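You operate a simulated robot arm through the tools that you are given. There is no shell and no other tool. Be economical: measure what you need, move in short steps, check, and stop when the job is done.

You run a simulated robot arm. Do the job below in one go: nothing can be reset, and whatever is moved stays where it is left.

## Task
Snap each tub's own lid on and slide the tubs up to the pots.
Fine: yellow tub up to the steel pot, green tub up to the red pot, no spill.

It is judged by the outcome, as a careful person would: the job done as asked, and still so three seconds after it is handed in. It fails if anything else is knocked over, pushed out of place, dropped, spilled or broken. A push-on lid holds only when it is set on centred and level and pressed home; a screw cap is set on level and turned clockwise until tight.

## Robot
A 6-joint arm with a two-finger parallel gripper, fixed in place. Base frame: the origin is at the foot of the arm, x ahead of it, y to its left, z up. Units: m, rad, N and s.
Its first joint turns from -1.152 to 1.152 rad. Payload 2.7 kg.
The tool frame sits at the grasp point between the pads (the TCP): z along the fingers, y along the line on which they close. The tips reach 0.023 m beyond it. Largest opening 0.094 m; finger width 0.038, thickness 0.01; the body of the gripper, 0.054 by 0.096 m, starts 0.039 m behind the TCP.
Orientation is told as [roll, pitch, yaw] about the base's x, y, z axes, in that order, counted from this pose: with the fingers straight down and closing along the base's y, the tool's x points along the base's -x, its y along +y and its z along -z.

## Interface
- The arm moves only by the tool drive_tool. Its argument "moves" is a list of rows, each a list of 6 numbers: the shift along the tool's x, y, z in m, then the turn, a rotation vector about the tool's x, y, z in rad. In form: [[x, y, z, ax, ay, az], ...]. A call has 1 to 10 rows; each row is the pose to reach, as a shift and turn from the pose commanded when the call began, along the tool's axes at that moment. "claw" is the closure, from 0 (fully open) to 1 (shut), set as the call begins (left out, the last holds). Rows are played at 5 a second. More than 0.05 m and 0.15 rad between two rows, or a gripper value outside its range, and nothing of the call is played. Where a pose cannot be reached the arm comes as near as it can. A force on the tool above 70 N (or 10 N above the force at the start of the call, whichever is more), or a blocked arm, ends the call early, and 0.2 s more pass. The fingers move at their own pace (about 0.045 m/s each) and stop on an object; they squeeze with about 41 N. The grip force told is the motor's: it shows also when the fingers shut on nothing. Time passes only in rows, and 0.2 s behind the last, so rows that repeat a pose let the fingers close. The reply holds the time, the measured pose of the TCP, the force on the tool along the base axes, the opening and the grip force, in the units named above and with some noise.
- Cameras (640 x 400 px; columns grow to the right, rows downward): "scene" is fixed at [0.085, -0.4367, 1.4271]; the picture's right is [0.67, -0.74, 0.00], its down [-0.41, -0.37, -0.83] and it looks along [0.62, 0.56, -0.55] (base axes); focal length 370 px, centre (320, 200). "wrist" rides on the gripper at [0.087, 0.016, -0.074] in the tool frame; the picture's right is [-0.18, 0.98, 0.00], its down [-0.58, -0.11, -0.81] and it looks along [-0.79, -0.15, 0.59] (tool axes); focal length 243 px, centre (320, 200).
- grab_frame(camera): a new picture of that camera. The clock stands still meanwhile.
- pixel_to_xyz(camera, pixels): for up to 12 pixels [column, row] of the newest picture of that camera ("zoom" is the newest enlarged one), the place [x, y, z] in the base frame of the surface seen there, good to about 0.002 m, but the place of the scene camera against the robot may be out by one fixed shift of up to 0.025 m in any direction. The clock stands still meanwhile.
- close_up(camera, box): a new picture of the part [left, top, right, bottom] of that camera's present view, enlarged. The clock stands still meanwhile.
- sign_off(): hands the job in; it is judged then, once.

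Go step by step. Measure first, check grasps and placings, and put right what went wrong. The budget is 80 turns and 34 pictures, counting those below and the enlarged ones. Unless the task says otherwise, let go and move clear before handing in, and close with one line.

The tools are called after ">>>" by a JSON object that holds its "name" and its "arguments". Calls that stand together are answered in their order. drive_tool: Moves the arm, as the interface text tells. Its arguments: {"type":"object","properties":{"moves":{"type":"array","items":{"type":"array","items":{"type":"number"}}},"claw":{"type":"number"}},"required":["moves"]} The other tools are called the same way: grab_frame (camera) takes a picture; pixel_to_xyz (camera, pixels) gives the place of the surface under pixels of a picture; close_up (camera, box) takes an enlarged picture of a part of a camera's view; sign_off () hands the job in.

At the start:

```text
time: 0.0
position: [0.3448, 0.1804, 1.1708]
ee_rot: [0.002, -0.001, 0.001]
force: [-0.9, 0.7, 0.0]
finger_gap: 0.094
finger_force: 0.1
```

scene: 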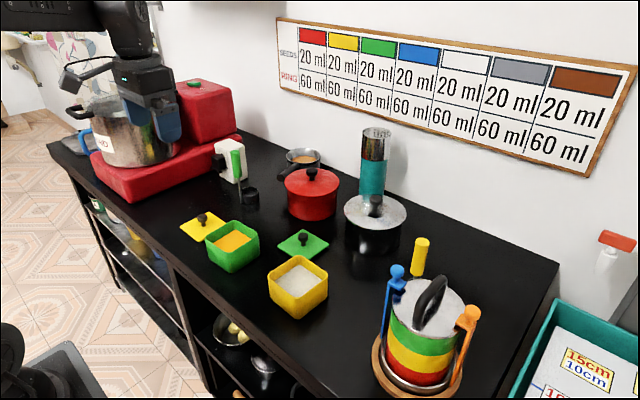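
wrist: 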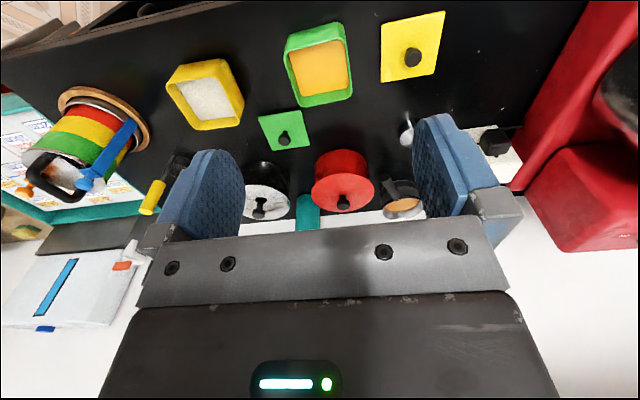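

I can see the yellow tub near scene (298,287), the green tub (233,245), the yellow lid (202,226), the green lid (304,243), the red pot (312,193) and a steel-lidded pot (375,220). I'll zoom in on this area before measuring.

>>> {"name": "close_up", "arguments": {"camera": "scene", "box": [170, 120, 430, 330]}}

>>> {"name": "pixel_to_xyz", "arguments": {"camera": "wrist", "pixels": [[208, 98], [322, 68], [413, 57], [284, 138], [343, 203], [263, 203], [410, 30], [300, 120], [268, 148], [345, 165], [390, 75], [437, 18]]}}

>>> {"name": "pixel_to_xyz", "arguments": {"camera": "scene", "pixels": [[298, 280], [233, 240], [203, 216], [304, 236], [310, 172], [375, 203], [190, 228], [320, 243], [288, 245], [300, 318], [233, 272], [375, 250]]}}

```text
1.90 times, centred on (300, 225) of scene
```

zoom: 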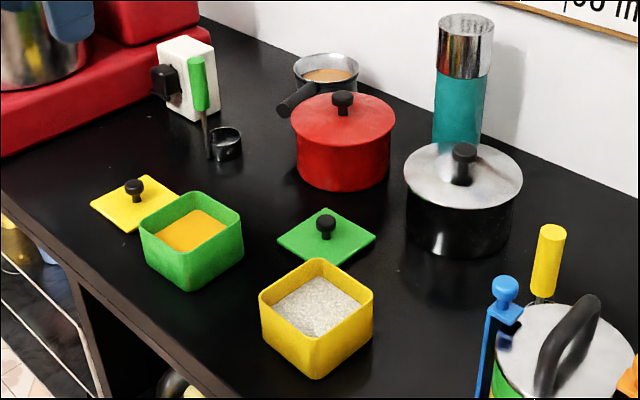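

```text
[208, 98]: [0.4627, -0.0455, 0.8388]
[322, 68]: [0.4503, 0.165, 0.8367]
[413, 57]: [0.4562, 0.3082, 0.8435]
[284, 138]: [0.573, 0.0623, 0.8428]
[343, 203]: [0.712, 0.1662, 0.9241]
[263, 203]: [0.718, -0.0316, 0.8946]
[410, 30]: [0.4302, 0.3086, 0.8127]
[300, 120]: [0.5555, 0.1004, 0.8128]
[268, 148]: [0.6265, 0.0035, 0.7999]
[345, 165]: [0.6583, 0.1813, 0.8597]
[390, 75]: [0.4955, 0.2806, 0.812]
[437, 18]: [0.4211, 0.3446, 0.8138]
```

```text
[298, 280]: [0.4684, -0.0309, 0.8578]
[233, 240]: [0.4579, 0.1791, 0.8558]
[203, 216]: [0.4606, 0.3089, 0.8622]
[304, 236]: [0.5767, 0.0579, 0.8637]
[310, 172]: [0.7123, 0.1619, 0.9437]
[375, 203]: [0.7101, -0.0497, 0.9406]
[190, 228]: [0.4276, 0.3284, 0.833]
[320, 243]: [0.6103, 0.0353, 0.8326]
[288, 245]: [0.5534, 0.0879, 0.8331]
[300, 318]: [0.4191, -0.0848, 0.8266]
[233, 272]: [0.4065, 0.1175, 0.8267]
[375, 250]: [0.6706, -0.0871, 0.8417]
```

Wrist readings put the table near z≈0.80 (lid tops 0.813), and the scene camera reads about 0.02 m higher. The steel-lidded pot stands straight behind the yellow tub, and the red pot straight behind the green one. I'll enlarge the wrist view to measure edges.

>>> {"name": "close_up", "arguments": {"camera": "wrist", "box": [150, 0, 470, 200]}}

```text
2.00 times, centred on (310, 100) of wrist
```

zoom: 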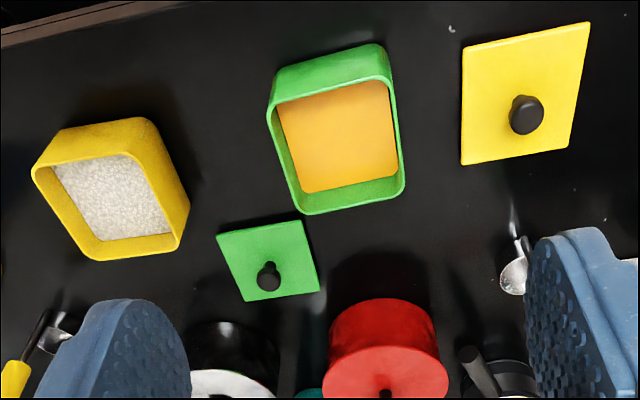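

The zoom shows the yellow lid's corners near (462,47), (589,23), (567,147) and (462,163), plus both tub rims. I'll measure the corners.

>>> {"name": "pixel_to_xyz", "arguments": {"camera": "zoom", "pixels": [[465, 50], [586, 26], [565, 145], [464, 160], [524, 121], [518, 104], [219, 237], [303, 222], [317, 290], [246, 299], [266, 281], [272, 268]]}}

>>> {"name": "pixel_to_xyz", "arguments": {"camera": "zoom", "pixels": [[270, 103], [389, 80], [402, 192], [305, 211], [335, 140], [35, 168], [138, 153], [180, 245], [95, 256], [110, 195], [330, 60], [100, 140]]}}

>>> {"name": "pixel_to_xyz", "arguments": {"camera": "zoom", "pixels": [[385, 310], [350, 325], [420, 320], [388, 392], [230, 330], [230, 345], [230, 385], [380, 270], [400, 20], [275, 80], [375, 47], [180, 190]]}}

```text
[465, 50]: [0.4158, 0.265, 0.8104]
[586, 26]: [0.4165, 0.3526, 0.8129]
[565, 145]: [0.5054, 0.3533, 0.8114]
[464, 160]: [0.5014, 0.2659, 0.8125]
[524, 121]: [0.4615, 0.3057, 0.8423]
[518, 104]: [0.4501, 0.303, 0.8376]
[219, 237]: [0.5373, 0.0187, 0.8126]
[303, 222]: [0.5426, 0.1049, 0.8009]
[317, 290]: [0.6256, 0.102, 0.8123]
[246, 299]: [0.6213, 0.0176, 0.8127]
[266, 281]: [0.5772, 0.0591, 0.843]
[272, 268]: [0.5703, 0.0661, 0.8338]
```

```text
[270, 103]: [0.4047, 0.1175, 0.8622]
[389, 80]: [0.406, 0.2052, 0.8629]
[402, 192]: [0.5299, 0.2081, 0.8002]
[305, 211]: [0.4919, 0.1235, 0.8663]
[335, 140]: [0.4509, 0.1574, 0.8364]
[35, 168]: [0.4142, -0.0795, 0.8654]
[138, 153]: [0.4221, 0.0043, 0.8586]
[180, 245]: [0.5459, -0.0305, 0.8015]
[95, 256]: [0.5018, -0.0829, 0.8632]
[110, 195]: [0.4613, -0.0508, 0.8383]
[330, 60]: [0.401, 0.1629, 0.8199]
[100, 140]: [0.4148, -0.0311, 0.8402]
```

```text
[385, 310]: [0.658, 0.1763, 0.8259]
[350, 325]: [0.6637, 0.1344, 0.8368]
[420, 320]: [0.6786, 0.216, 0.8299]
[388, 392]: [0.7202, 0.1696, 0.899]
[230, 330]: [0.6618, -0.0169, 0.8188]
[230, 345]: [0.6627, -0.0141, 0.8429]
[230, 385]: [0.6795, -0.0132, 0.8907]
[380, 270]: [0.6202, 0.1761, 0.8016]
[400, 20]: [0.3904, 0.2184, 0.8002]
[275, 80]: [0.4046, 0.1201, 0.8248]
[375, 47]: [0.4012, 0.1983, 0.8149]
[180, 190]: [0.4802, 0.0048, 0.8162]
```

All readings are from the wrist view:
- **Table and lids:** the table is at z≈0.801. The lids are about 0.088 m square and aligned with the axes, yellow centred at (0.460,0.309) and green at (0.580,0.060).
- **Tubs:** rims are at z≈0.864, with centres near (0.450,0.163) for green and (0.459,-0.040) for yellow.

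I'll start with the yellow lid and move above it.

>>> {"name": "drive_tool", "arguments": {"moves": [[-0.016, 0.018, 0.03, 0, 0, 0], [-0.033, 0.037, 0.063, 0, 0, 0], [-0.049, 0.055, 0.094, 0, 0, 0], [-0.066, 0.074, 0.126, 0, 0, 0], [-0.082, 0.092, 0.157, 0, 0, 0], [-0.099, 0.11, 0.189, 0, 0, 0], [-0.115, 0.1286, 0.22, 0, 0, 0], [-0.115, 0.1286, 0.24, 0, 0, 0], [-0.115, 0.1286, 0.24, 0, 0, 0]], "claw": 0.3}}

>>> {"name": "grab_frame", "arguments": {"camera": "wrist"}}

```text
time: 2.0
position: [0.4588, 0.3079, 0.9285]
ee_rot: [0.003, -0.001, 0.0]
force: [0.1, 0.4, 0.2]
finger_gap: 0.0662
finger_force: 0.0
```

```text
29 pictures are left
```

wrist: 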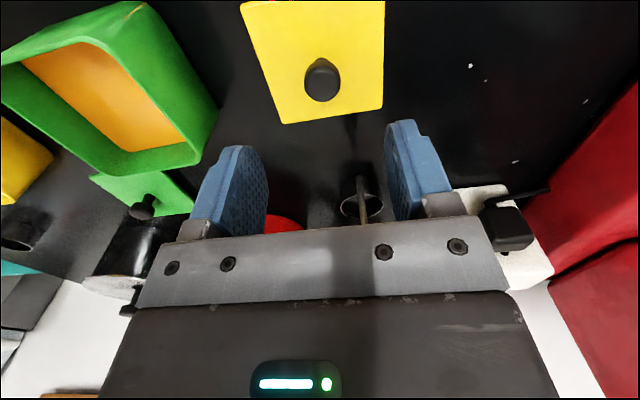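

The arm reaches it without trouble. The knob is at (322,80), so I'll measure the knob and the lid corners.

>>> {"name": "pixel_to_xyz", "arguments": {"camera": "wrist", "pixels": [[322, 92], [322, 82], [308, 85], [338, 85], [322, 100], [322, 65], [285, 121], [381, 104], [383, 5], [244, 10]]}}

```text
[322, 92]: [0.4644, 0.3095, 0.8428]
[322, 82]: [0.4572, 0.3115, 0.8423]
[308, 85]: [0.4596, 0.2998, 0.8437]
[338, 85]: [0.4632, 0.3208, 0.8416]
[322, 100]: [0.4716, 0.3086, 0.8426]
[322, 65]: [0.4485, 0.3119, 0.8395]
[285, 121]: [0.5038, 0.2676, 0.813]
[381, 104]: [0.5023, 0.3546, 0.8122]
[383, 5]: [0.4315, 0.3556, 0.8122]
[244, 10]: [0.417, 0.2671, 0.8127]
```

The knob top is centred at (0.460,0.310), about 0.022 m across, and the lid is centred the same. I'll go straight down and close on the knob.

>>> {"name": "drive_tool", "arguments": {"moves": [[-0.001, 0.002, 0.03, 0, 0, 0], [-0.001, 0.002, 0.06, 0, 0, 0], [-0.001, 0.002, 0.08, 0, 0, 0], [-0.001, 0.002, 0.09, 0, 0, 0], [-0.001, 0.002, 0.09, 0, 0, 0]]}}

>>> {"name": "drive_tool", "arguments": {"moves": [[0, 0, 0, 0, 0, 0], [0, 0, 0, 0, 0, 0], [0, 0, 0, 0, 0, 0], [0, 0, 0, 0, 0, 0]], "claw": 1}}

>>> {"name": "drive_tool", "arguments": {"moves": [[0, 0, -0.03, 0, 0, 0], [0, 0, -0.07, 0, 0, 0], [0, 0, -0.11, 0, 0, 0], [0, 0, -0.11, 0, 0, 0]]}}

>>> {"name": "grab_frame", "arguments": {"camera": "wrist"}}

```text
time: 3.2
position: [0.4606, 0.312, 0.8395]
ee_rot: [0.001, 0.0, 0.0]
force: [0.0, -0.9, -0.8]
finger_gap: 0.0657
finger_force: 0.1
```

```text
time: 4.2
position: [0.4602, 0.3114, 0.84]
ee_rot: [0.002, 0.0, 0.001]
force: [-0.5, -0.4, 1.3]
finger_gap: 0.0234
finger_force: 41.3
```

```text
time: 5.2
position: [0.4595, 0.3151, 0.9518]
ee_rot: [0.001, -0.001, 0.0]
force: [-0.4, 0.1, -0.8]
finger_gap: 0.023
finger_force: 41.5
```

```text
28 pictures are left
```

wrist: 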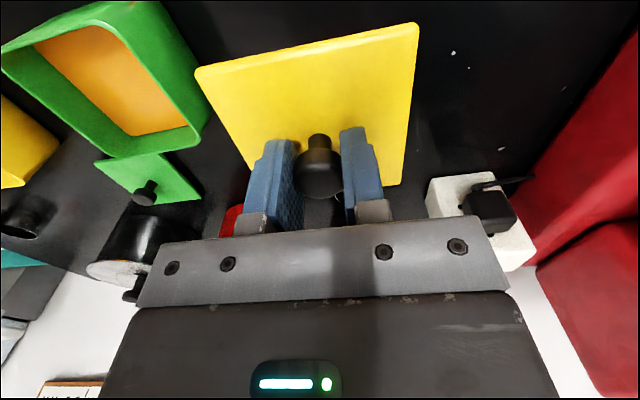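

The yellow lid is up and held, with a gap of 0.023. I'll measure how it sits relative to the TCP.

>>> {"name": "pixel_to_xyz", "arguments": {"camera": "wrist", "pixels": [[199, 70], [415, 27], [398, 182], [248, 164], [320, 188], [320, 160], [319, 140], [300, 100]]}}

>>> {"name": "drive_tool", "arguments": {"moves": [[0, 0, 0, 0, 0, 0]]}}

```text
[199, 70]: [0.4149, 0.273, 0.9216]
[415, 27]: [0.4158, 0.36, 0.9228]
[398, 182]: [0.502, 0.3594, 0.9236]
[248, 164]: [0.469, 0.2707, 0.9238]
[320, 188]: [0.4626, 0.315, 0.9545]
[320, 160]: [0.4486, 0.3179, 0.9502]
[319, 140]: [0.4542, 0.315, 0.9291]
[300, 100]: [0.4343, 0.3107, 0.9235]
```

```text
time: 5.6
position: [0.4612, 0.3154, 0.9506]
ee_rot: [0.003, 0.0, -0.001]
force: [0.3, 0.1, -0.8]
finger_gap: 0.0232
finger_force: 40.8
```

The lid is level and centred on the TCP, with its bottom about 0.039 below it. I'll move toward the yellow tub, stopping short so I can measure the tub beside the held lid.

>>> {"name": "drive_tool", "arguments": {"moves": [[0, -0.02, -0.01, 0, 0, 0], [0, -0.06, -0.02, 0, 0, 0], [0, -0.1, -0.02, 0, 0, 0], [0, -0.14, -0.02, 0, 0, 0], [0, -0.18, -0.02, 0, 0, 0], [0, -0.2, -0.02, 0, 0, 0], [0, -0.205, -0.02, 0, 0, 0], [0, -0.205, -0.02, 0, 0, 0]]}}

>>> {"name": "close_up", "arguments": {"camera": "wrist", "box": [0, 0, 320, 200]}}

```text
time: 7.4
position: [0.4613, 0.1052, 0.9715]
ee_rot: [0.001, -0.003, 0.001]
force: [0.0, 0.0, -0.6]
finger_gap: 0.0234
finger_force: 40.9
```

```text
2.00 times, centred on (160, 100) of wrist
```

zoom: 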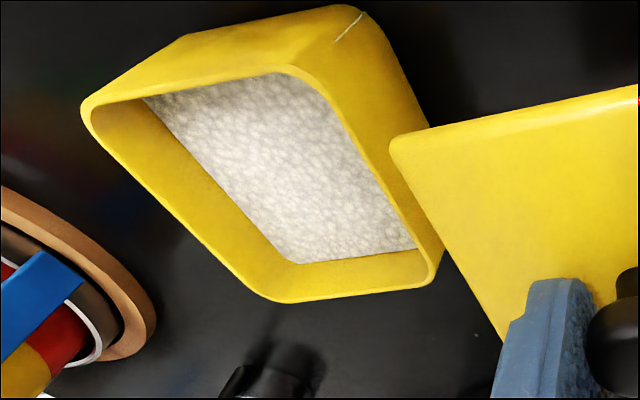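

The tub rim shows clearly, so I'll sample points along its four sides.

>>> {"name": "pixel_to_xyz", "arguments": {"camera": "zoom", "pixels": [[145, 94], [190, 85], [240, 77], [155, 182], [190, 220], [225, 256], [320, 298], [370, 292], [350, 115], [382, 170], [410, 222], [275, 130]]}}

```text
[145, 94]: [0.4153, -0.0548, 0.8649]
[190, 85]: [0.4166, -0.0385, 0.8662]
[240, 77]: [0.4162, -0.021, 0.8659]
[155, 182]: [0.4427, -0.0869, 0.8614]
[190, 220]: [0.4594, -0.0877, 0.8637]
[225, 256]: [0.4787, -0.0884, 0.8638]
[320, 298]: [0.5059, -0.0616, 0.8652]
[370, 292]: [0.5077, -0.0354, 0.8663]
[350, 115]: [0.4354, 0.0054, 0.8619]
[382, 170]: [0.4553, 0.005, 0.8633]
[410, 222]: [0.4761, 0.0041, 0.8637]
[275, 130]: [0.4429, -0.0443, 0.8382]
```

The rim is centred near (0.461,-0.0415), with a yaw of about -0.03 rad. I'll move over it and down to about 10 mm above the rim, turned to match.

>>> {"name": "drive_tool", "arguments": {"moves": [[0, -0.04, 0, 0, 0, 0.025], [0, -0.08, 0, 0, 0, 0.025], [0, -0.12, 0, 0, 0, 0.025], [0, -0.147, 0, 0, 0, 0.025], [0, -0.147, 0.03, 0, 0, 0.025], [0, -0.147, 0.052, 0, 0, 0.025], [0, -0.147, 0.052, 0, 0, 0.025], [0, -0.147, 0.052, 0, 0, 0.025]]}}

>>> {"name": "grab_frame", "arguments": {"camera": "wrist"}}

>>> {"name": "close_up", "arguments": {"camera": "scene", "box": [230, 200, 390, 330]}}

```text
time: 9.2
position: [0.4611, -0.0414, 0.9182]
ee_rot: [0.003, 0.0, -0.023]
force: [0.1, -0.2, -0.5]
finger_gap: 0.0231
finger_force: 41.2
```

```text
26 pictures are left
```

wrist: 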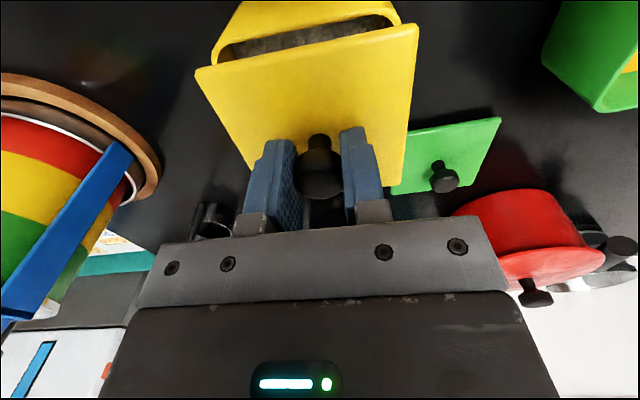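

```text
3.08 times, centred on (310, 265) of scene
```

zoom: 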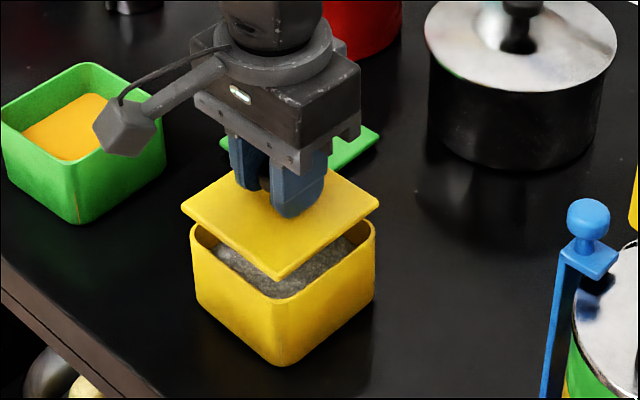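

It looks well aligned. I'll compare the lid corners with the tub's near rim.

>>> {"name": "pixel_to_xyz", "arguments": {"camera": "wrist", "pixels": [[200, 72], [414, 29], [401, 181], [223, 110], [411, 90], [300, 50], [218, 48], [398, 20], [300, 28], [214, 58], [400, 14]]}}

>>> {"name": "pixel_to_xyz", "arguments": {"camera": "zoom", "pixels": [[184, 208], [278, 276], [376, 207], [198, 236], [280, 298], [372, 234], [230, 243], [325, 243], [240, 272], [325, 272]]}}

```text
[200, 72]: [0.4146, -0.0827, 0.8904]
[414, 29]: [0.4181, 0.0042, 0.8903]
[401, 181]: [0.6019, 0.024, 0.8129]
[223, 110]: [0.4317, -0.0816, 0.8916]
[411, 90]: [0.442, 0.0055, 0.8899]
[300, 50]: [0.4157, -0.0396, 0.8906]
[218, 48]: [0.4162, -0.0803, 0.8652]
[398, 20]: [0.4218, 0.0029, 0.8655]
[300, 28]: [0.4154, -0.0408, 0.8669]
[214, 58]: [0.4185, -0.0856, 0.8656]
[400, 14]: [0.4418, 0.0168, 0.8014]
```

```text
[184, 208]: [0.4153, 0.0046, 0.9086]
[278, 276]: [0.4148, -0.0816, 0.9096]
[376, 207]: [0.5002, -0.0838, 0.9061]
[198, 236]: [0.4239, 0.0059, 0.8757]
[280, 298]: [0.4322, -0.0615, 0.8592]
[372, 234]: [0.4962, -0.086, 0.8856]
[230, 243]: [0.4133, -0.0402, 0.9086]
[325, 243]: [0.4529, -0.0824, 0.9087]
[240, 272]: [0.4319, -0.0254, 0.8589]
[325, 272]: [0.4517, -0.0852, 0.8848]
```

The lid sits about 1 mm short in x and 2 mm off in +y, so I'll correct that and lower gently to contact.

>>> {"name": "drive_tool", "arguments": {"moves": [[-0.001, -0.002, 0, 0, 0, 0], [-0.001, -0.002, 0, 0, 0, 0], [-0.001, -0.002, 0.006, 0, 0, 0], [-0.001, -0.002, 0.01, 0, 0, 0], [-0.001, -0.002, 0.012, 0, 0, 0], [-0.001, -0.002, 0.014, 0, 0, 0], [-0.001, -0.002, 0.014, 0, 0, 0]]}}

>>> {"name": "close_up", "arguments": {"camera": "scene", "box": [250, 220, 350, 320]}}

```text
time: 10.8
position: [0.4623, -0.0431, 0.9024]
ee_rot: [0.002, 0.001, -0.024]
force: [0.1, 0.0, -0.4]
finger_gap: 0.0228
finger_force: 41.2
```

```text
4.00 times, centred on (300, 270) of scene
```

zoom: 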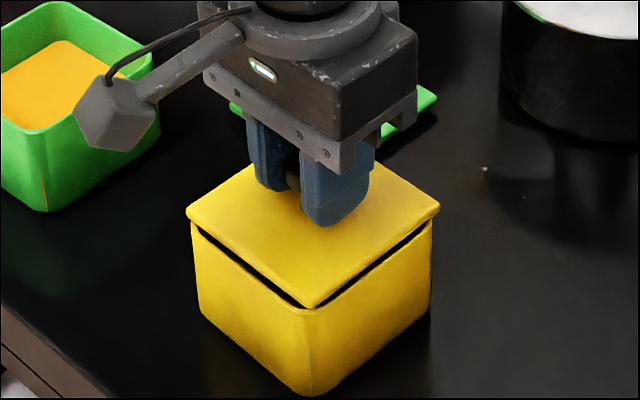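

A small even gap remains and the corners look symmetric. I'll press down gradually while watching the force.

>>> {"name": "drive_tool", "arguments": {"moves": [[0, 0, 0.002, 0, 0, 0], [0, 0, 0.004, 0, 0, 0], [0, 0, 0.006, 0, 0, 0], [0, 0, 0.006, 0, 0, 0]]}}

>>> {"name": "drive_tool", "arguments": {"moves": [[0, 0, 0.001, 0, 0, 0], [0, 0, 0.002, 0, 0, 0], [0, 0, 0.003, 0, 0, 0], [0, 0, 0.003, 0, 0, 0]]}}

```text
time: 11.8
position: [0.4624, -0.0432, 0.8996]
ee_rot: [0.002, -0.004, -0.025]
force: [-12.7, -5.5, 32.9]
finger_gap: 0.0228
finger_force: 41.2
```

```text
time: 12.8
position: [0.4633, -0.0422, 0.8995]
ee_rot: [0.002, -0.01, -0.024]
force: [-10.6, -11.5, 45.5]
finger_gap: 0.023
finger_force: 41.0
```

Contact is at 33–45 N and z is about 0.8995. I'll check how the lid sits.

>>> {"name": "close_up", "arguments": {"camera": "scene", "box": [250, 220, 350, 320]}}

>>> {"name": "grab_frame", "arguments": {"camera": "wrist"}}

```text
4.00 times, centred on (300, 270) of scene
```

zoom: 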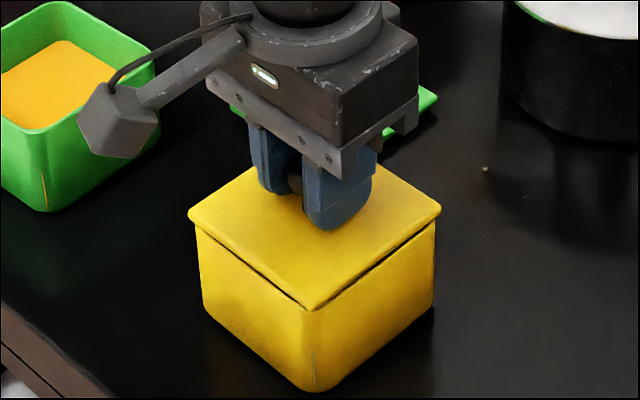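

```text
22 pictures are left
```

wrist: 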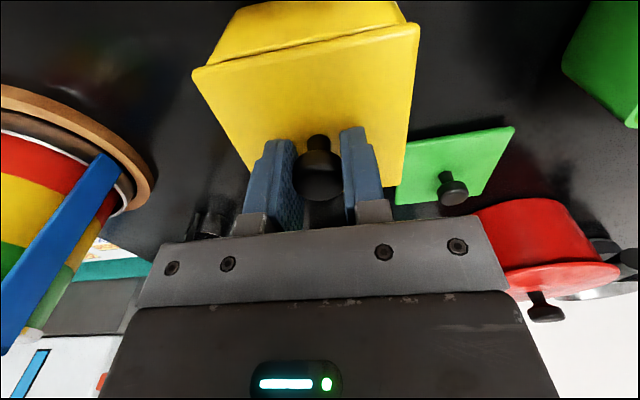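

The lid is nearly seated with a thin gap left, and some sideways force suggests the grip is constraining it. I'll release, rise, close the fingers and press on the knob top so the lid can centre itself.

>>> {"name": "drive_tool", "arguments": {"moves": [[0, 0, -0.006, 0, 0, 0], [0, 0, -0.006, 0, 0, 0], [0, 0, -0.006, 0, 0, 0], [0, 0, -0.045, 0, 0, 0], [0, 0, -0.06, 0, 0, 0], [0, 0, -0.06, 0, 0, 0]], "claw": 0.4}}

>>> {"name": "grab_frame", "arguments": {"camera": "wrist"}}

```text
time: 14.2
position: [0.4604, -0.0413, 0.9561]
ee_rot: [0.0, 0.002, -0.024]
force: [0.1, 0.6, -0.4]
finger_gap: 0.0564
finger_force: 0.1
```

```text
21 pictures are left
```

wrist: 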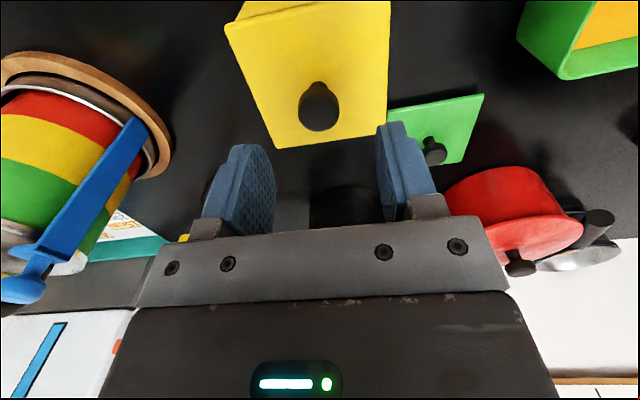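

>>> {"name": "pixel_to_xyz", "arguments": {"camera": "wrist", "pixels": [[320, 112], [302, 108], [337, 108], [320, 126], [320, 98], [232, 26], [387, 5], [384, 130], [277, 146], [310, 10], [228, 10], [250, 30]]}}

>>> {"name": "drive_tool", "arguments": {"moves": [[0, 0, 0, 0, 0, 0], [0, 0, 0, 0, 0, 0], [0, 0, 0, 0, 0, 0]], "claw": 1}}

```text
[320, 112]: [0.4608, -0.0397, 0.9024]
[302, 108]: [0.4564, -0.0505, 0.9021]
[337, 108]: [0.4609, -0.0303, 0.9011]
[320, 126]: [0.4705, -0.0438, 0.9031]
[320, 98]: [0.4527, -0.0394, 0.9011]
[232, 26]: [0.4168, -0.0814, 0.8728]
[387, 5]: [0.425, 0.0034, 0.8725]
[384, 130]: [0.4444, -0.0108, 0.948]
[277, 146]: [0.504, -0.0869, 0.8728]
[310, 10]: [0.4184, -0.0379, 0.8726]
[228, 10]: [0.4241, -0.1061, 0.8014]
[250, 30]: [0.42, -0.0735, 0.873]
```

```text
time: 15.0
position: [0.4623, -0.0419, 0.9555]
ee_rot: [0.002, 0.0, -0.025]
force: [0.5, 0.3, 0.2]
finger_gap: 0.0
finger_force: 15.3
```

The lid is level at z=0.873, with the knob top at (0.461,-0.041,0.902) directly under the closed fingers. Now I'll press.

>>> {"name": "drive_tool", "arguments": {"moves": [[0, 0, 0.02, 0, 0, 0], [0, 0, 0.028, 0, 0, 0], [0, 0, 0.031, 0, 0, 0], [0, 0, 0.034, 0, 0, 0], [0, 0, 0.037, 0, 0, 0], [0, 0, 0.04, 0, 0, 0], [0, 0, 0.043, 0, 0, 0], [0, 0, 0.046, 0, 0, 0]]}}

>>> {"name": "close_up", "arguments": {"camera": "scene", "box": [250, 220, 350, 320]}}

```text
time: 16.2
position: [0.4631, -0.0423, 0.9254]
ee_rot: [-0.001, -0.009, -0.025]
force: [-4.1, -0.4, 9.4]
finger_gap: 0.0001
finger_force: 40.9
stopped in row 6: the force on the tool passed its limit (the readings are from after the stop); the commanded pose is now the measured one
```

```text
4.00 times, centred on (300, 270) of scene
```

zoom: 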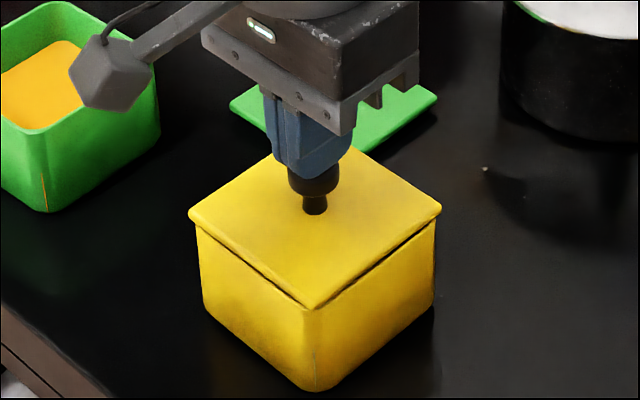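

The force limit was reached at the knob with almost no travel, so the lid may be home. I'll zoom tightly on the seam to check.

>>> {"name": "close_up", "arguments": {"camera": "scene", "box": [290, 265, 366, 313]}}

```text
8.33 times, centred on (328, 289) of scene
```

zoom: 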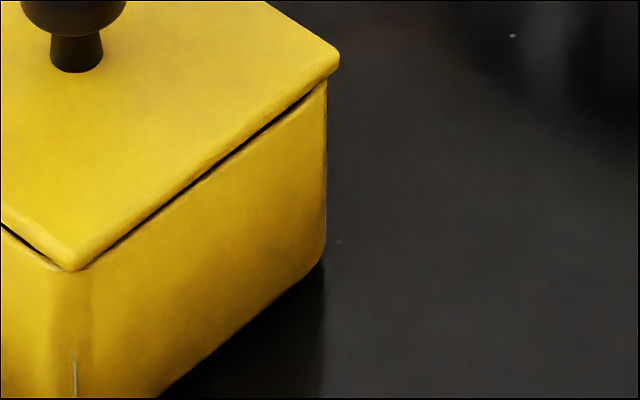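

>>> {"name": "pixel_to_xyz", "arguments": {"camera": "zoom", "pixels": [[150, 190], [196, 168], [203, 176], [214, 172], [212, 180], [130, 235], [140, 232], [140, 240], [20, 245], [15, 228], [25, 250]]}}

>>> {"name": "drive_tool", "arguments": {"moves": [[0, 0, -0.02, 0, 0, 0], [0, 0, -0.04, 0, 0, 0], [0, 0, -0.04, 0, 0, 0]]}}

```text
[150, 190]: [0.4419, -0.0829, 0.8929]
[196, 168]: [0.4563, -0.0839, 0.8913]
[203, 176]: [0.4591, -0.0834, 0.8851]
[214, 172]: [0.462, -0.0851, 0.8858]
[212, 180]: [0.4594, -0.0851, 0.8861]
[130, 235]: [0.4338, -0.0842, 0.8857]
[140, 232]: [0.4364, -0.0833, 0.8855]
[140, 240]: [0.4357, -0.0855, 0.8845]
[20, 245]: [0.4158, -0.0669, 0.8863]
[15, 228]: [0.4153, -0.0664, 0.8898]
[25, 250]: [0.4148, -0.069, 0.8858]
```

```text
time: 17.0
position: [0.4623, -0.0441, 0.9647]
ee_rot: [0.002, -0.006, -0.025]
force: [0.8, 0.0, -0.6]
finger_gap: 0.0003
finger_force: 40.9
```

The lid top is about 7 mm above the rim, matching the lid's slab thickness, so it looks seated. I'll confirm with a gentle tug on the knob and watch the force.

>>> {"name": "drive_tool", "arguments": {"moves": [[0, 0.002, 0, 0, 0, 0], [0, 0.002, 0, 0, 0, 0], [0, 0.002, 0.03, 0, 0, 0], [0, 0.002, 0.055, 0, 0, 0], [0, 0.002, 0.063, 0, 0, 0], [0, 0.002, 0.063, 0, 0, 0]], "claw": 0.4}}

>>> {"name": "drive_tool", "arguments": {"moves": [[0, 0, 0, 0, 0, 0], [0, 0, 0, 0, 0, 0], [0, 0, 0, 0, 0, 0]], "claw": 1}}

>>> {"name": "drive_tool", "arguments": {"moves": [[0, 0, -0.002, 0, 0, 0], [0, 0, -0.004, 0, 0, 0], [0, 0, -0.005, 0, 0, 0], [0, 0, -0.005, 0, 0, 0]]}}

>>> {"name": "close_up", "arguments": {"camera": "scene", "box": [250, 220, 350, 320]}}

```text
time: 18.4
position: [0.4643, -0.0416, 0.9018]
ee_rot: [0.001, -0.006, -0.025]
force: [0.3, 0.1, -0.1]
finger_gap: 0.0565
finger_force: 0.0
```

```text
time: 19.2
position: [0.4635, -0.0411, 0.9034]
ee_rot: [0.0, -0.007, -0.024]
force: [0.0, -2.4, 1.2]
finger_gap: 0.0238
finger_force: 40.7
```

```text
time: 20.2
position: [0.4611, -0.0414, 0.907]
ee_rot: [0.003, -0.008, -0.024]
force: [0.9, -0.3, -3.9]
finger_gap: 0.0232
finger_force: 41.1
```

```text
4.00 times, centred on (300, 270) of scene
```

zoom: 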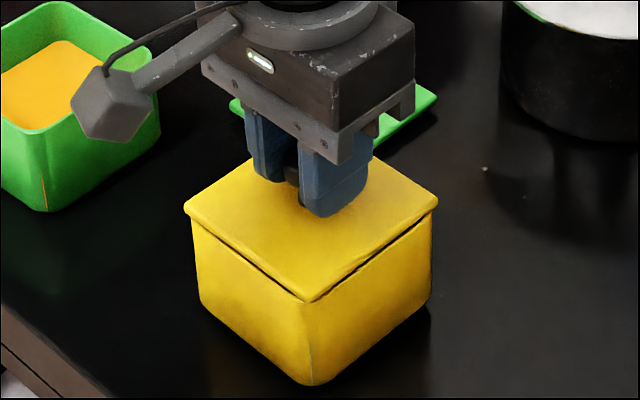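

The tub lifts with its lid (about 4 N of weight), so the lid is snapped on. I'll set it back down, release, rise and take a scene frame to measure the pots.

>>> {"name": "drive_tool", "arguments": {"moves": [[0, 0, 0.002, 0, 0, 0], [0, 0, 0.004, 0, 0, 0], [0, 0, 0.006, 0, 0, 0], [0, 0, 0.006, 0, 0, 0]]}}

>>> {"name": "drive_tool", "arguments": {"moves": [[0, 0, 0, 0, 0, 0], [0, 0, 0, 0, 0, 0], [0, 0, 0, 0, 0, 0], [0, 0, -0.04, 0, 0, 0], [0, 0, -0.07, 0, 0, 0], [0.02, 0.02, -0.1, 0, 0, -0.025], [0.02, 0.05, -0.1, 0, 0, -0.025], [0.02, 0.09, -0.1, 0, 0, -0.025], [0.02, 0.1, -0.1, 0, 0, -0.025], [0.02, 0.1, -0.1, 0, 0, -0.025]], "claw": 0.3}}

>>> {"name": "grab_frame", "arguments": {"camera": "wrist"}}

>>> {"name": "grab_frame", "arguments": {"camera": "scene"}}

```text
time: 21.2
position: [0.4627, -0.0402, 0.9024]
ee_rot: [0.001, -0.008, -0.024]
force: [-11.3, -7.6, 25.8]
finger_gap: 0.0232
finger_force: 41.1
```

```text
time: 23.4
position: [0.4438, 0.0599, 1.0014]
ee_rot: [-0.001, -0.007, -0.001]
force: [0.1, 0.5, -0.2]
finger_gap: 0.0661
finger_force: 0.1
```

```text
17 pictures are left
```

wrist: 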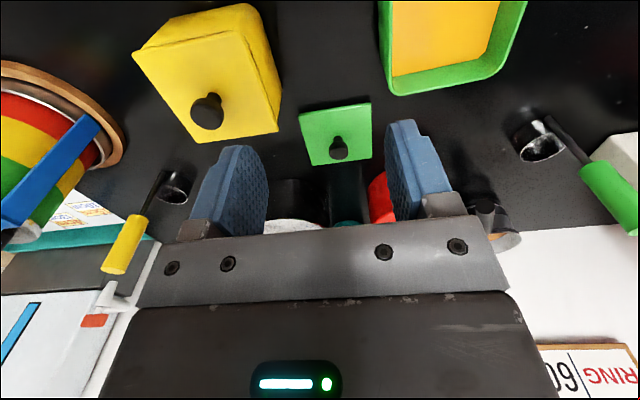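

```text
16 pictures are left
```

scene: 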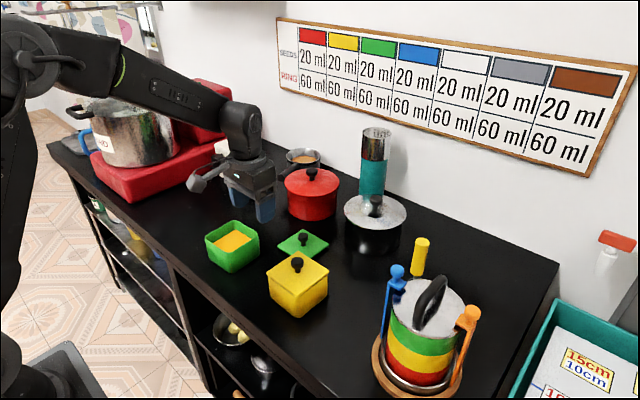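

The yellow lid looks flush and level. I'll measure the green lid and knob (338,150), the pots and the yellow tub.

>>> {"name": "pixel_to_xyz", "arguments": {"camera": "wrist", "pixels": [[338, 148], [330, 150], [347, 150], [338, 155], [302, 114], [369, 105], [371, 157], [312, 163], [138, 55], [246, 35], [277, 132], [207, 105]]}}

>>> {"name": "pixel_to_xyz", "arguments": {"camera": "scene", "pixels": [[352, 240], [365, 248], [380, 250], [395, 243], [348, 226], [360, 233], [375, 238], [292, 208], [305, 215], [318, 217], [332, 212], [400, 232]]}}

>>> {"name": "pixel_to_xyz", "arguments": {"camera": "scene", "pixels": [[346, 215], [375, 228], [404, 215], [288, 185], [310, 192], [337, 182], [310, 172], [375, 198], [300, 312], [325, 295], [273, 295]]}}

```text
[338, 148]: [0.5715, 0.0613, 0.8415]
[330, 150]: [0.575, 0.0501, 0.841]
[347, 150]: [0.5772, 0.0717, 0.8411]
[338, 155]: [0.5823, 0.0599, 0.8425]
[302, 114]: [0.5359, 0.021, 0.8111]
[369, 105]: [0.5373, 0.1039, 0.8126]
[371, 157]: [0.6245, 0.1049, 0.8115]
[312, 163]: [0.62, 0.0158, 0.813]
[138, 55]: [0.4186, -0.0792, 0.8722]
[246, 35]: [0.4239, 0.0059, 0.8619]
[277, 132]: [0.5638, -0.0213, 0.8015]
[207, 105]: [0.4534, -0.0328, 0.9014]
```

```text
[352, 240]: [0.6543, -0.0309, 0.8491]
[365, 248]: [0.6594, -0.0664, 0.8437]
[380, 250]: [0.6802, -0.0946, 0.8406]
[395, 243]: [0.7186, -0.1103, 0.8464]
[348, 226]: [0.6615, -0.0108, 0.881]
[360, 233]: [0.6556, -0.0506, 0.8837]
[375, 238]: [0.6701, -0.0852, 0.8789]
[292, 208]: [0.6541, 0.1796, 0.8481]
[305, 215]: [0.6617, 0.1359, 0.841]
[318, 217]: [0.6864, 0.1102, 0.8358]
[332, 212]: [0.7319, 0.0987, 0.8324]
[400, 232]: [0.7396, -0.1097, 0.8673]
```

```text
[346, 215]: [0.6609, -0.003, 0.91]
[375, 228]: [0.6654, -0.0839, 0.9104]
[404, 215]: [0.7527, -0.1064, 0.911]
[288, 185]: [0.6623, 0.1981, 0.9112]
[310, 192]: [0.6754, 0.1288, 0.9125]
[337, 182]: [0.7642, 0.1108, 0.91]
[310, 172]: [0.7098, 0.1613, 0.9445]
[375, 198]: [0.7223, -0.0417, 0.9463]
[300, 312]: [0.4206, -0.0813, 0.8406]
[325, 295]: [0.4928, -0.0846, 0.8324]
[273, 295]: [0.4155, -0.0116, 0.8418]
```

The pots' front faces are both near x≈0.654: steel pot centre (0.721,-0.043), red pot centre (0.714,0.162), each directly ahead of its tub. Next I'll move above the green lid's knob at (0.579,0.061).

>>> {"name": "drive_tool", "arguments": {"moves": [[-0.035, 0.001, 0, 0, 0.007, 0], [-0.07, 0.001, 0.01, 0, 0.007, 0], [-0.105, 0.001, 0.03, 0, 0.007, 0], [-0.135, 0.001, 0.05, 0, 0.007, 0], [-0.135, 0.001, 0.09, 0, 0.007, 0], [-0.135, 0.001, 0.11, 0, 0.007, 0], [-0.135, 0.001, 0.11, 0, 0.007, 0]]}}

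```text
time: 25.0
position: [0.5825, 0.0596, 0.8929]
ee_rot: [0.0, -0.001, 0.0]
force: [-0.3, -0.1, 0.1]
finger_gap: 0.0657
finger_force: 0.0
```

It reached that spot, still pointing straight down. I'll go down to the knob, grip and lift.

>>> {"name": "drive_tool", "arguments": {"moves": [[0.002, 0.001, 0.02, 0, 0, 0], [0.002, 0.001, 0.04, 0, 0, 0], [0.002, 0.001, 0.053, 0, 0, 0], [0.002, 0.001, 0.053, 0, 0, 0]]}}

>>> {"name": "drive_tool", "arguments": {"moves": [[0, 0, 0, 0, 0, 0], [0, 0, 0, 0, 0, 0], [0, 0, 0, 0, 0, 0], [0, 0, 0, 0, 0, 0]], "claw": 1}}

>>> {"name": "drive_tool", "arguments": {"moves": [[0, 0, -0.03, 0, 0, 0], [0, 0, -0.07, 0, 0, 0], [0, 0, -0.11, 0, 0, 0], [0, 0, -0.13, 0, 0, 0], [0.04, 0, -0.13, 0, 0, 0], [0.08, 0, -0.13, 0, 0, 0], [0.12, 0, -0.13, 0, 0, 0], [0.13, -0.03, -0.13, 0, 0, 0], [0.13, -0.03, -0.13, 0, 0, 0]]}}

>>> {"name": "grab_frame", "arguments": {"camera": "wrist"}}

```text
time: 26.0
position: [0.5791, 0.0613, 0.8395]
ee_rot: [0.0, 0.001, 0.0]
force: [0.7, 0.4, 0.8]
finger_gap: 0.0656
finger_force: 0.1
```

```text
time: 27.0
position: [0.579, 0.0621, 0.841]
ee_rot: [0.0, -0.001, 0.0]
force: [0.3, 0.4, -0.2]
finger_gap: 0.0233
finger_force: 41.4
```

```text
time: 29.0
position: [0.4498, 0.0311, 0.9692]
ee_rot: [0.0, 0.0, 0.0]
force: [0.7, -0.6, -0.3]
finger_gap: 0.0234
finger_force: 41.2
```

```text
15 pictures are left
```

wrist: 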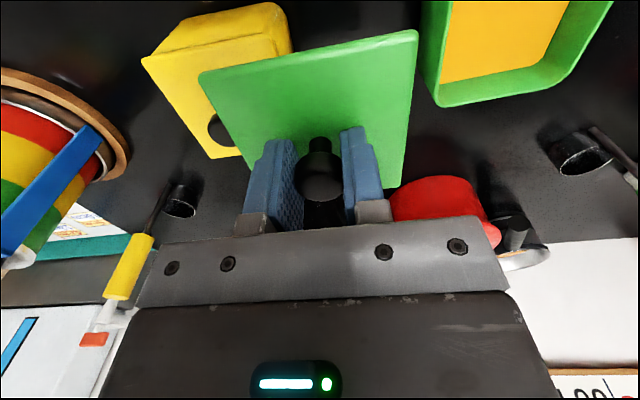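

The green lid is held. The tub's near rim is out of view, so I'll back off in x and zoom in.

>>> {"name": "drive_tool", "arguments": {"moves": [[0.04, 0, 0, 0, 0, 0], [0.07, 0, -0.02, 0, 0, 0], [0.07, 0, -0.02, 0, 0, 0], [0.07, 0, -0.02, 0, 0, 0]]}}

>>> {"name": "close_up", "arguments": {"camera": "wrist", "box": [190, 0, 590, 250]}}

```text
time: 30.0
position: [0.3804, 0.0323, 0.9888]
ee_rot: [0.002, 0.0, 0.001]
force: [-0.3, 0.6, 0.0]
finger_gap: 0.023
finger_force: 41.2
```

```text
1.60 times, centred on (390, 125) of wrist
```

zoom: 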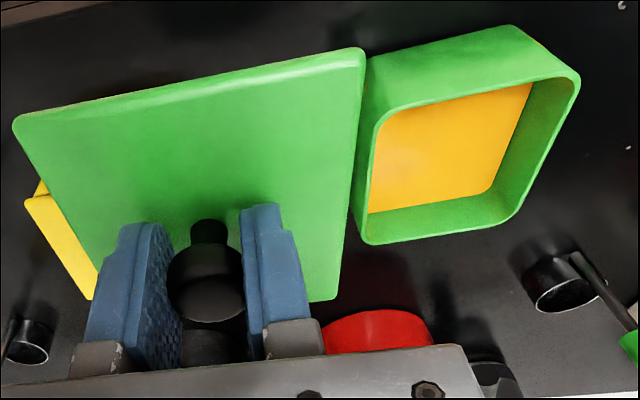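

>>> {"name": "pixel_to_xyz", "arguments": {"camera": "zoom", "pixels": [[420, 103], [470, 92], [520, 82], [568, 117], [553, 150], [537, 182], [470, 231], [420, 238], [373, 145], [369, 175], [365, 205], [450, 150]]}}

>>> {"name": "pixel_to_xyz", "arguments": {"camera": "zoom", "pixels": [[100, 100], [200, 82], [300, 63], [30, 150], [50, 195], [358, 110], [350, 170], [342, 230], [318, 297], [18, 122], [360, 52], [200, 150]]}}

```text
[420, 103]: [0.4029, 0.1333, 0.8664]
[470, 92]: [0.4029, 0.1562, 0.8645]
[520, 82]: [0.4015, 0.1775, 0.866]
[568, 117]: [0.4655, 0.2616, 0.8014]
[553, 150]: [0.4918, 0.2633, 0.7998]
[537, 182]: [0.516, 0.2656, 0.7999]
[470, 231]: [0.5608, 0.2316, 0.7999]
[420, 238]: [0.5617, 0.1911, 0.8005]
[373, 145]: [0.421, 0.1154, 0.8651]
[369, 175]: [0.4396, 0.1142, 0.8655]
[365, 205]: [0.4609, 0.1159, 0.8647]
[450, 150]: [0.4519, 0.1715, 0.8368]
```

```text
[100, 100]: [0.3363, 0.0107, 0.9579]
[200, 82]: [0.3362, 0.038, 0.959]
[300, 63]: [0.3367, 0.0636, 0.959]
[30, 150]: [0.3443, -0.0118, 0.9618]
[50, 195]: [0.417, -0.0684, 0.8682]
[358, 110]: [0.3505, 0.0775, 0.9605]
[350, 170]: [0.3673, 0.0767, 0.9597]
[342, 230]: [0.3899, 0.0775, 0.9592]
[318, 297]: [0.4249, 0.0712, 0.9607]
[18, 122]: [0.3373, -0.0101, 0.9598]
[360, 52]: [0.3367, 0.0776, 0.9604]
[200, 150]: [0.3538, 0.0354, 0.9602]
```

The far and right points overshot the rim; I'll resample slightly inward.

>>> {"name": "pixel_to_xyz", "arguments": {"camera": "zoom", "pixels": [[575, 90], [562, 115], [564, 115], [547, 150], [544, 150], [532, 180], [529, 180], [470, 227], [470, 224], [420, 234], [400, 236], [450, 227]]}}

```text
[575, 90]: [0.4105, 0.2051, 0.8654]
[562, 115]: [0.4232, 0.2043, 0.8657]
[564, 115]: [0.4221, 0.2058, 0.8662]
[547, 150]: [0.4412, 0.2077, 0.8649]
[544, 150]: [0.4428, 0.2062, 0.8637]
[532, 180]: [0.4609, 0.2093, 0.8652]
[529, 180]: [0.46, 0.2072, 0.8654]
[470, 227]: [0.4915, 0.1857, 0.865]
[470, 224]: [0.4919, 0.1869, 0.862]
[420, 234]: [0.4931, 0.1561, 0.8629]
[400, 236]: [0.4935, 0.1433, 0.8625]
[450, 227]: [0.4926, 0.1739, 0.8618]
```

The green tub is centred near (0.448,0.1615) with a yaw of about +0.03 rad. I'll move above it and down to hover.

>>> {"name": "drive_tool", "arguments": {"moves": [[-0.017, 0.032, 0, 0, 0, -0.01], [-0.034, 0.064, 0, 0, 0, -0.02], [-0.051, 0.096, 0, 0, 0, -0.03], [-0.0676, 0.1287, 0, 0, 0, -0.03], [-0.0676, 0.1287, 0.04, 0, 0, -0.03], [-0.0676, 0.1287, 0.071, 0, 0, -0.03], [-0.0676, 0.1287, 0.071, 0, 0, -0.03], [-0.0676, 0.1287, 0.071, 0, 0, -0.03]]}}

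>>> {"name": "grab_frame", "arguments": {"camera": "wrist"}}

>>> {"name": "close_up", "arguments": {"camera": "scene", "box": [180, 180, 290, 290]}}

```text
time: 31.8
position: [0.4468, 0.1606, 0.9156]
ee_rot: [-0.001, 0.002, 0.03]
force: [0.1, 0.2, -0.7]
finger_gap: 0.0231
finger_force: 40.8
```

```text
13 pictures are left
```

wrist: 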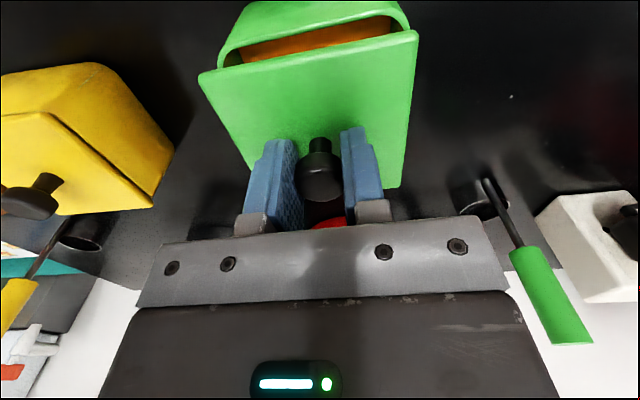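

```text
3.64 times, centred on (235, 235) of scene
```

zoom: 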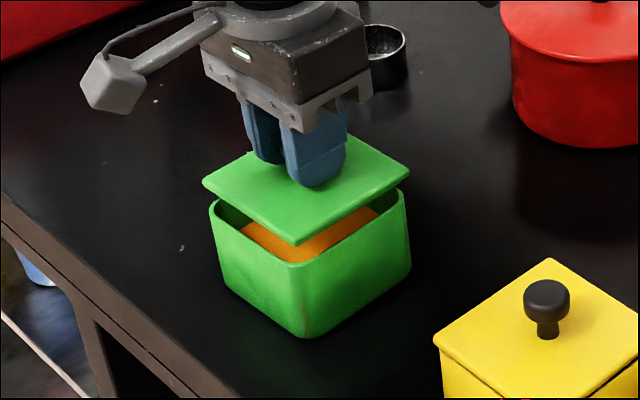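

>>> {"name": "pixel_to_xyz", "arguments": {"camera": "wrist", "pixels": [[202, 78], [250, 68], [300, 58], [350, 48], [400, 37], [415, 90], [212, 105], [270, 34], [320, 24], [370, 16], [222, 60], [402, 22]]}}

>>> {"name": "pixel_to_xyz", "arguments": {"camera": "zoom", "pixels": [[250, 217], [350, 215], [205, 185], [296, 243], [407, 174], [250, 248], [265, 257], [345, 245], [360, 235], [212, 212], [240, 240]]}}

```text
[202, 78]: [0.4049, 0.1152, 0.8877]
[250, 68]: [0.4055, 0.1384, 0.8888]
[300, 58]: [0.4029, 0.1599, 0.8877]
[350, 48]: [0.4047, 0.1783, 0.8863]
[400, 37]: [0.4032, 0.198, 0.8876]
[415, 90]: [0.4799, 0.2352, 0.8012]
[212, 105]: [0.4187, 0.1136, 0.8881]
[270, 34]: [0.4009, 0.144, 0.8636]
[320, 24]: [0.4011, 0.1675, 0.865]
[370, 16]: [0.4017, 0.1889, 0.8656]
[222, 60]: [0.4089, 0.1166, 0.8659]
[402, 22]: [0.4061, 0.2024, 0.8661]
```

```text
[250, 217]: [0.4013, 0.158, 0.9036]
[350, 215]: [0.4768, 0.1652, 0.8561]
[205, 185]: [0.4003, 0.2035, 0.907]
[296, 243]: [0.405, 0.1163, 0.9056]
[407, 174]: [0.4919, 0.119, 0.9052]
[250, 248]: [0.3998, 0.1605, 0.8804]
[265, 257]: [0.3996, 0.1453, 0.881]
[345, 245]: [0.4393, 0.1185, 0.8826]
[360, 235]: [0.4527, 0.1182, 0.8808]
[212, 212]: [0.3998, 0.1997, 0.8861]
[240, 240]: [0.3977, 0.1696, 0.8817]
```

The lid is within about 1–2 mm of centred. I'll nudge it 1 mm in +x and 1 mm in +y, then lower it and press as I did with the yellow one.

>>> {"name": "drive_tool", "arguments": {"moves": [[-0.001, 0.001, 0, 0, 0, 0], [-0.001, 0.001, 0.006, 0, 0, 0], [-0.001, 0.001, 0.01, 0, 0, 0], [-0.001, 0.001, 0.012, 0, 0, 0], [-0.001, 0.001, 0.014, 0, 0, 0], [-0.001, 0.001, 0.016, 0, 0, 0], [-0.001, 0.001, 0.018, 0, 0, 0], [-0.001, 0.001, 0.02, 0, 0, 0], [-0.001, 0.001, 0.02, 0, 0, 0]]}}

>>> {"name": "close_up", "arguments": {"camera": "scene", "box": [190, 190, 280, 280]}}

```text
time: 33.8
position: [0.4472, 0.1623, 0.9002]
ee_rot: [0.003, -0.003, 0.032]
force: [-17.4, -4.1, 42.0]
finger_gap: 0.0234
finger_force: 41.5
```

```text
4.44 times, centred on (235, 235) of scene
```

zoom: 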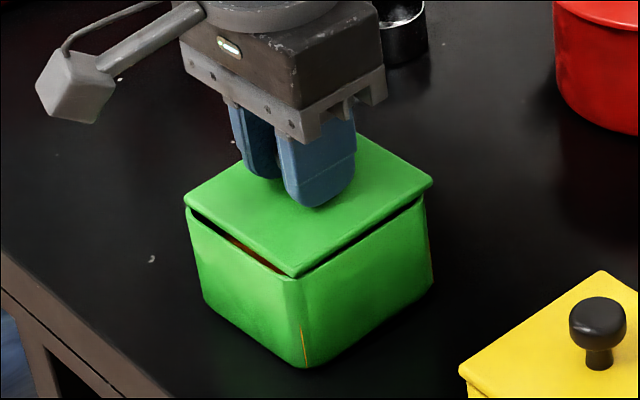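

There's still a visible gap on the near side, with contents showing at (245,250). I'll measure the lid's level and offset before pressing any harder.

>>> {"name": "grab_frame", "arguments": {"camera": "wrist"}}

>>> {"name": "pixel_to_xyz", "arguments": {"camera": "zoom", "pixels": [[190, 198], [240, 235], [292, 273], [360, 228], [428, 184], [370, 150], [230, 250], [265, 275], [320, 275], [360, 250], [400, 225], [205, 232]]}}

>>> {"name": "pixel_to_xyz", "arguments": {"camera": "wrist", "pixels": [[202, 76], [250, 66], [300, 56], [350, 46], [400, 36], [412, 80], [405, 150], [218, 110], [235, 145], [300, 90], [400, 180], [300, 40]]}}

```text
10 pictures are left
```

wrist: 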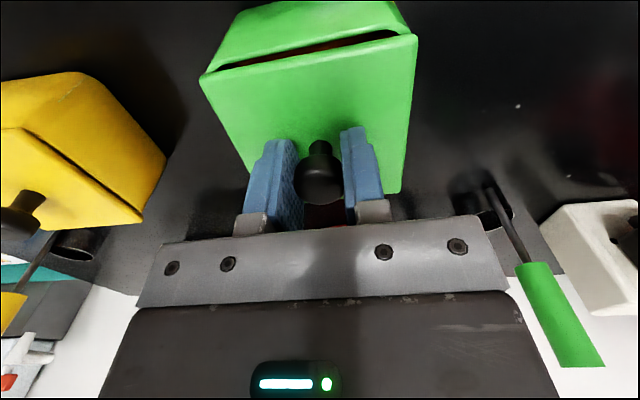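

```text
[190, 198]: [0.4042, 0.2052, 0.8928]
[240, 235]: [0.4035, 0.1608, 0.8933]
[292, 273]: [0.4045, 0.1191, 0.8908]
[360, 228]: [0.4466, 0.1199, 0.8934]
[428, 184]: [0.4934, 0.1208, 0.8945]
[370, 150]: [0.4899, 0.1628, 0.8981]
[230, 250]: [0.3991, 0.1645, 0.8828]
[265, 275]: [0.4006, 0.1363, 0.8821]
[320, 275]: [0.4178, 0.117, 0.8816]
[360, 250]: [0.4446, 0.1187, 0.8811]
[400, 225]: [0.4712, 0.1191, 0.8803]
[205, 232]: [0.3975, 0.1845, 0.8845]
```

```text
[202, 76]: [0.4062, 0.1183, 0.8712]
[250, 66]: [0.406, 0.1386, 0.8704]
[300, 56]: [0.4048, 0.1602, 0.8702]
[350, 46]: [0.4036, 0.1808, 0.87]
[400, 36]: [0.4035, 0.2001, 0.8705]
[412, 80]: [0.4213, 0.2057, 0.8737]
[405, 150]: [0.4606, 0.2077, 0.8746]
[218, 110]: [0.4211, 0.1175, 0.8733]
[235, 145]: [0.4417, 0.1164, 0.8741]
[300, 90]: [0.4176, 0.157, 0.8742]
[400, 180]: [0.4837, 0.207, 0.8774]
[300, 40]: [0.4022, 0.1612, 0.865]
```

The lid is tilted: the near edge is at 0.8705 and the far edge at 0.877. It also sits about 2.5 mm too far in +x, so its far side rides on the rim. I'll take off the load, shift it -x, then release so it can drop in.

>>> {"name": "drive_tool", "arguments": {"moves": [[0, 0, -0.003, 0, 0, 0], [0, 0, -0.005, 0, 0, 0], [0.001, 0, -0.005, 0, 0, 0], [0.002, 0, -0.005, 0, 0, 0], [0.003, 0, -0.005, 0, 0, 0], [0.003, 0, -0.005, 0, 0, 0]]}}

>>> {"name": "drive_tool", "arguments": {"moves": [[0, 0, 0, 0, 0, 0], [0, 0, 0, 0, 0, 0], [0, 0, 0, 0, 0, 0], [0, 0, -0.03, 0, 0, 0], [0, 0, -0.06, 0, 0, 0], [0, 0, -0.06, 0, 0, 0]], "claw": 0.4}}

>>> {"name": "grab_frame", "arguments": {"camera": "wrist"}}

```text
time: 35.2
position: [0.4451, 0.1615, 0.9021]
ee_rot: [-0.001, 0.001, 0.031]
force: [0.2, 0.1, -1.0]
finger_gap: 0.0231
finger_force: 41.0
```

```text
time: 36.6
position: [0.4441, 0.1622, 0.9598]
ee_rot: [0.0, 0.0, 0.031]
force: [0.5, 0.3, -0.8]
finger_gap: 0.0562
finger_force: 0.1
```

```text
9 pictures are left
```

wrist: 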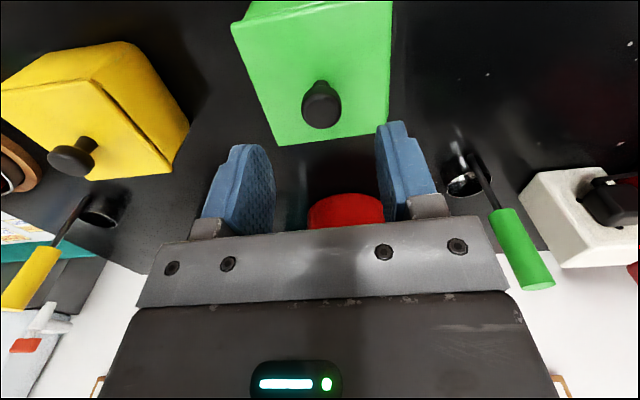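

>>> {"name": "pixel_to_xyz", "arguments": {"camera": "wrist", "pixels": [[245, 35], [280, 143], [384, 132], [385, 60], [300, 25], [375, 15], [320, 110], [304, 105], [339, 105], [320, 124], [300, 138], [262, 100]]}}

```text
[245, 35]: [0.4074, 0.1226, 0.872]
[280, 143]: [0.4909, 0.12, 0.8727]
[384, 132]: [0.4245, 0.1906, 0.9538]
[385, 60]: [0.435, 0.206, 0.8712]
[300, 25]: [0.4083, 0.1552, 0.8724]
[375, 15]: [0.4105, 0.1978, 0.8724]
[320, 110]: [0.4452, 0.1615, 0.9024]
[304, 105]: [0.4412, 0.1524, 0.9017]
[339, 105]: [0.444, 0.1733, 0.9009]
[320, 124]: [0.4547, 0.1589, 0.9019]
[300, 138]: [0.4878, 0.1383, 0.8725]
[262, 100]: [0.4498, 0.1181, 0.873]
```

The lid dropped in level at 0.872–0.873, the same height as the seated yellow lid. I'll close the fingers and press on the knob top.

>>> {"name": "drive_tool", "arguments": {"moves": [[-0.0015, 0, 0, 0, 0, 0], [-0.0015, 0, 0, 0, 0, 0], [-0.0015, 0, 0, 0, 0, 0], [-0.0015, 0, 0.02, 0, 0, 0], [-0.0015, 0, 0.03, 0, 0, 0], [-0.0015, 0, 0.034, 0, 0, 0], [-0.0015, 0, 0.037, 0, 0, 0], [-0.0015, 0, 0.04, 0, 0, 0], [-0.0015, 0, 0.043, 0, 0, 0], [-0.0015, 0, 0.046, 0, 0, 0]], "claw": 1}}

>>> {"name": "drive_tool", "arguments": {"moves": [[0, 0, -0.02, 0, 0, 0], [0, 0, -0.04, 0, 0, 0], [0, 0, -0.04, 0, 0, 0], [0, 0, -0.04, 0, 0, 0]], "claw": 0.4}}

>>> {"name": "close_up", "arguments": {"camera": "scene", "box": [190, 190, 280, 280]}}

```text
time: 39.0
position: [0.4481, 0.1619, 0.926]
ee_rot: [0.007, -0.014, 0.033]
force: [-4.4, -1.6, 9.8]
finger_gap: 0.0
finger_force: 40.8
stopped in row 10: the force on the tool passed its limit (the readings are from after the stop); the commanded pose is now the measured one
```

```text
time: 40.0
position: [0.4476, 0.1624, 0.9643]
ee_rot: [0.006, -0.014, 0.03]
force: [0.0, -0.4, 0.7]
finger_gap: 0.0564
finger_force: 0.0
```

```text
4.44 times, centred on (235, 235) of scene
```

zoom: 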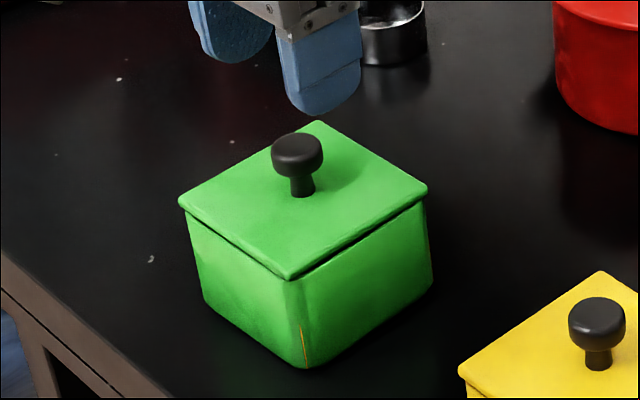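

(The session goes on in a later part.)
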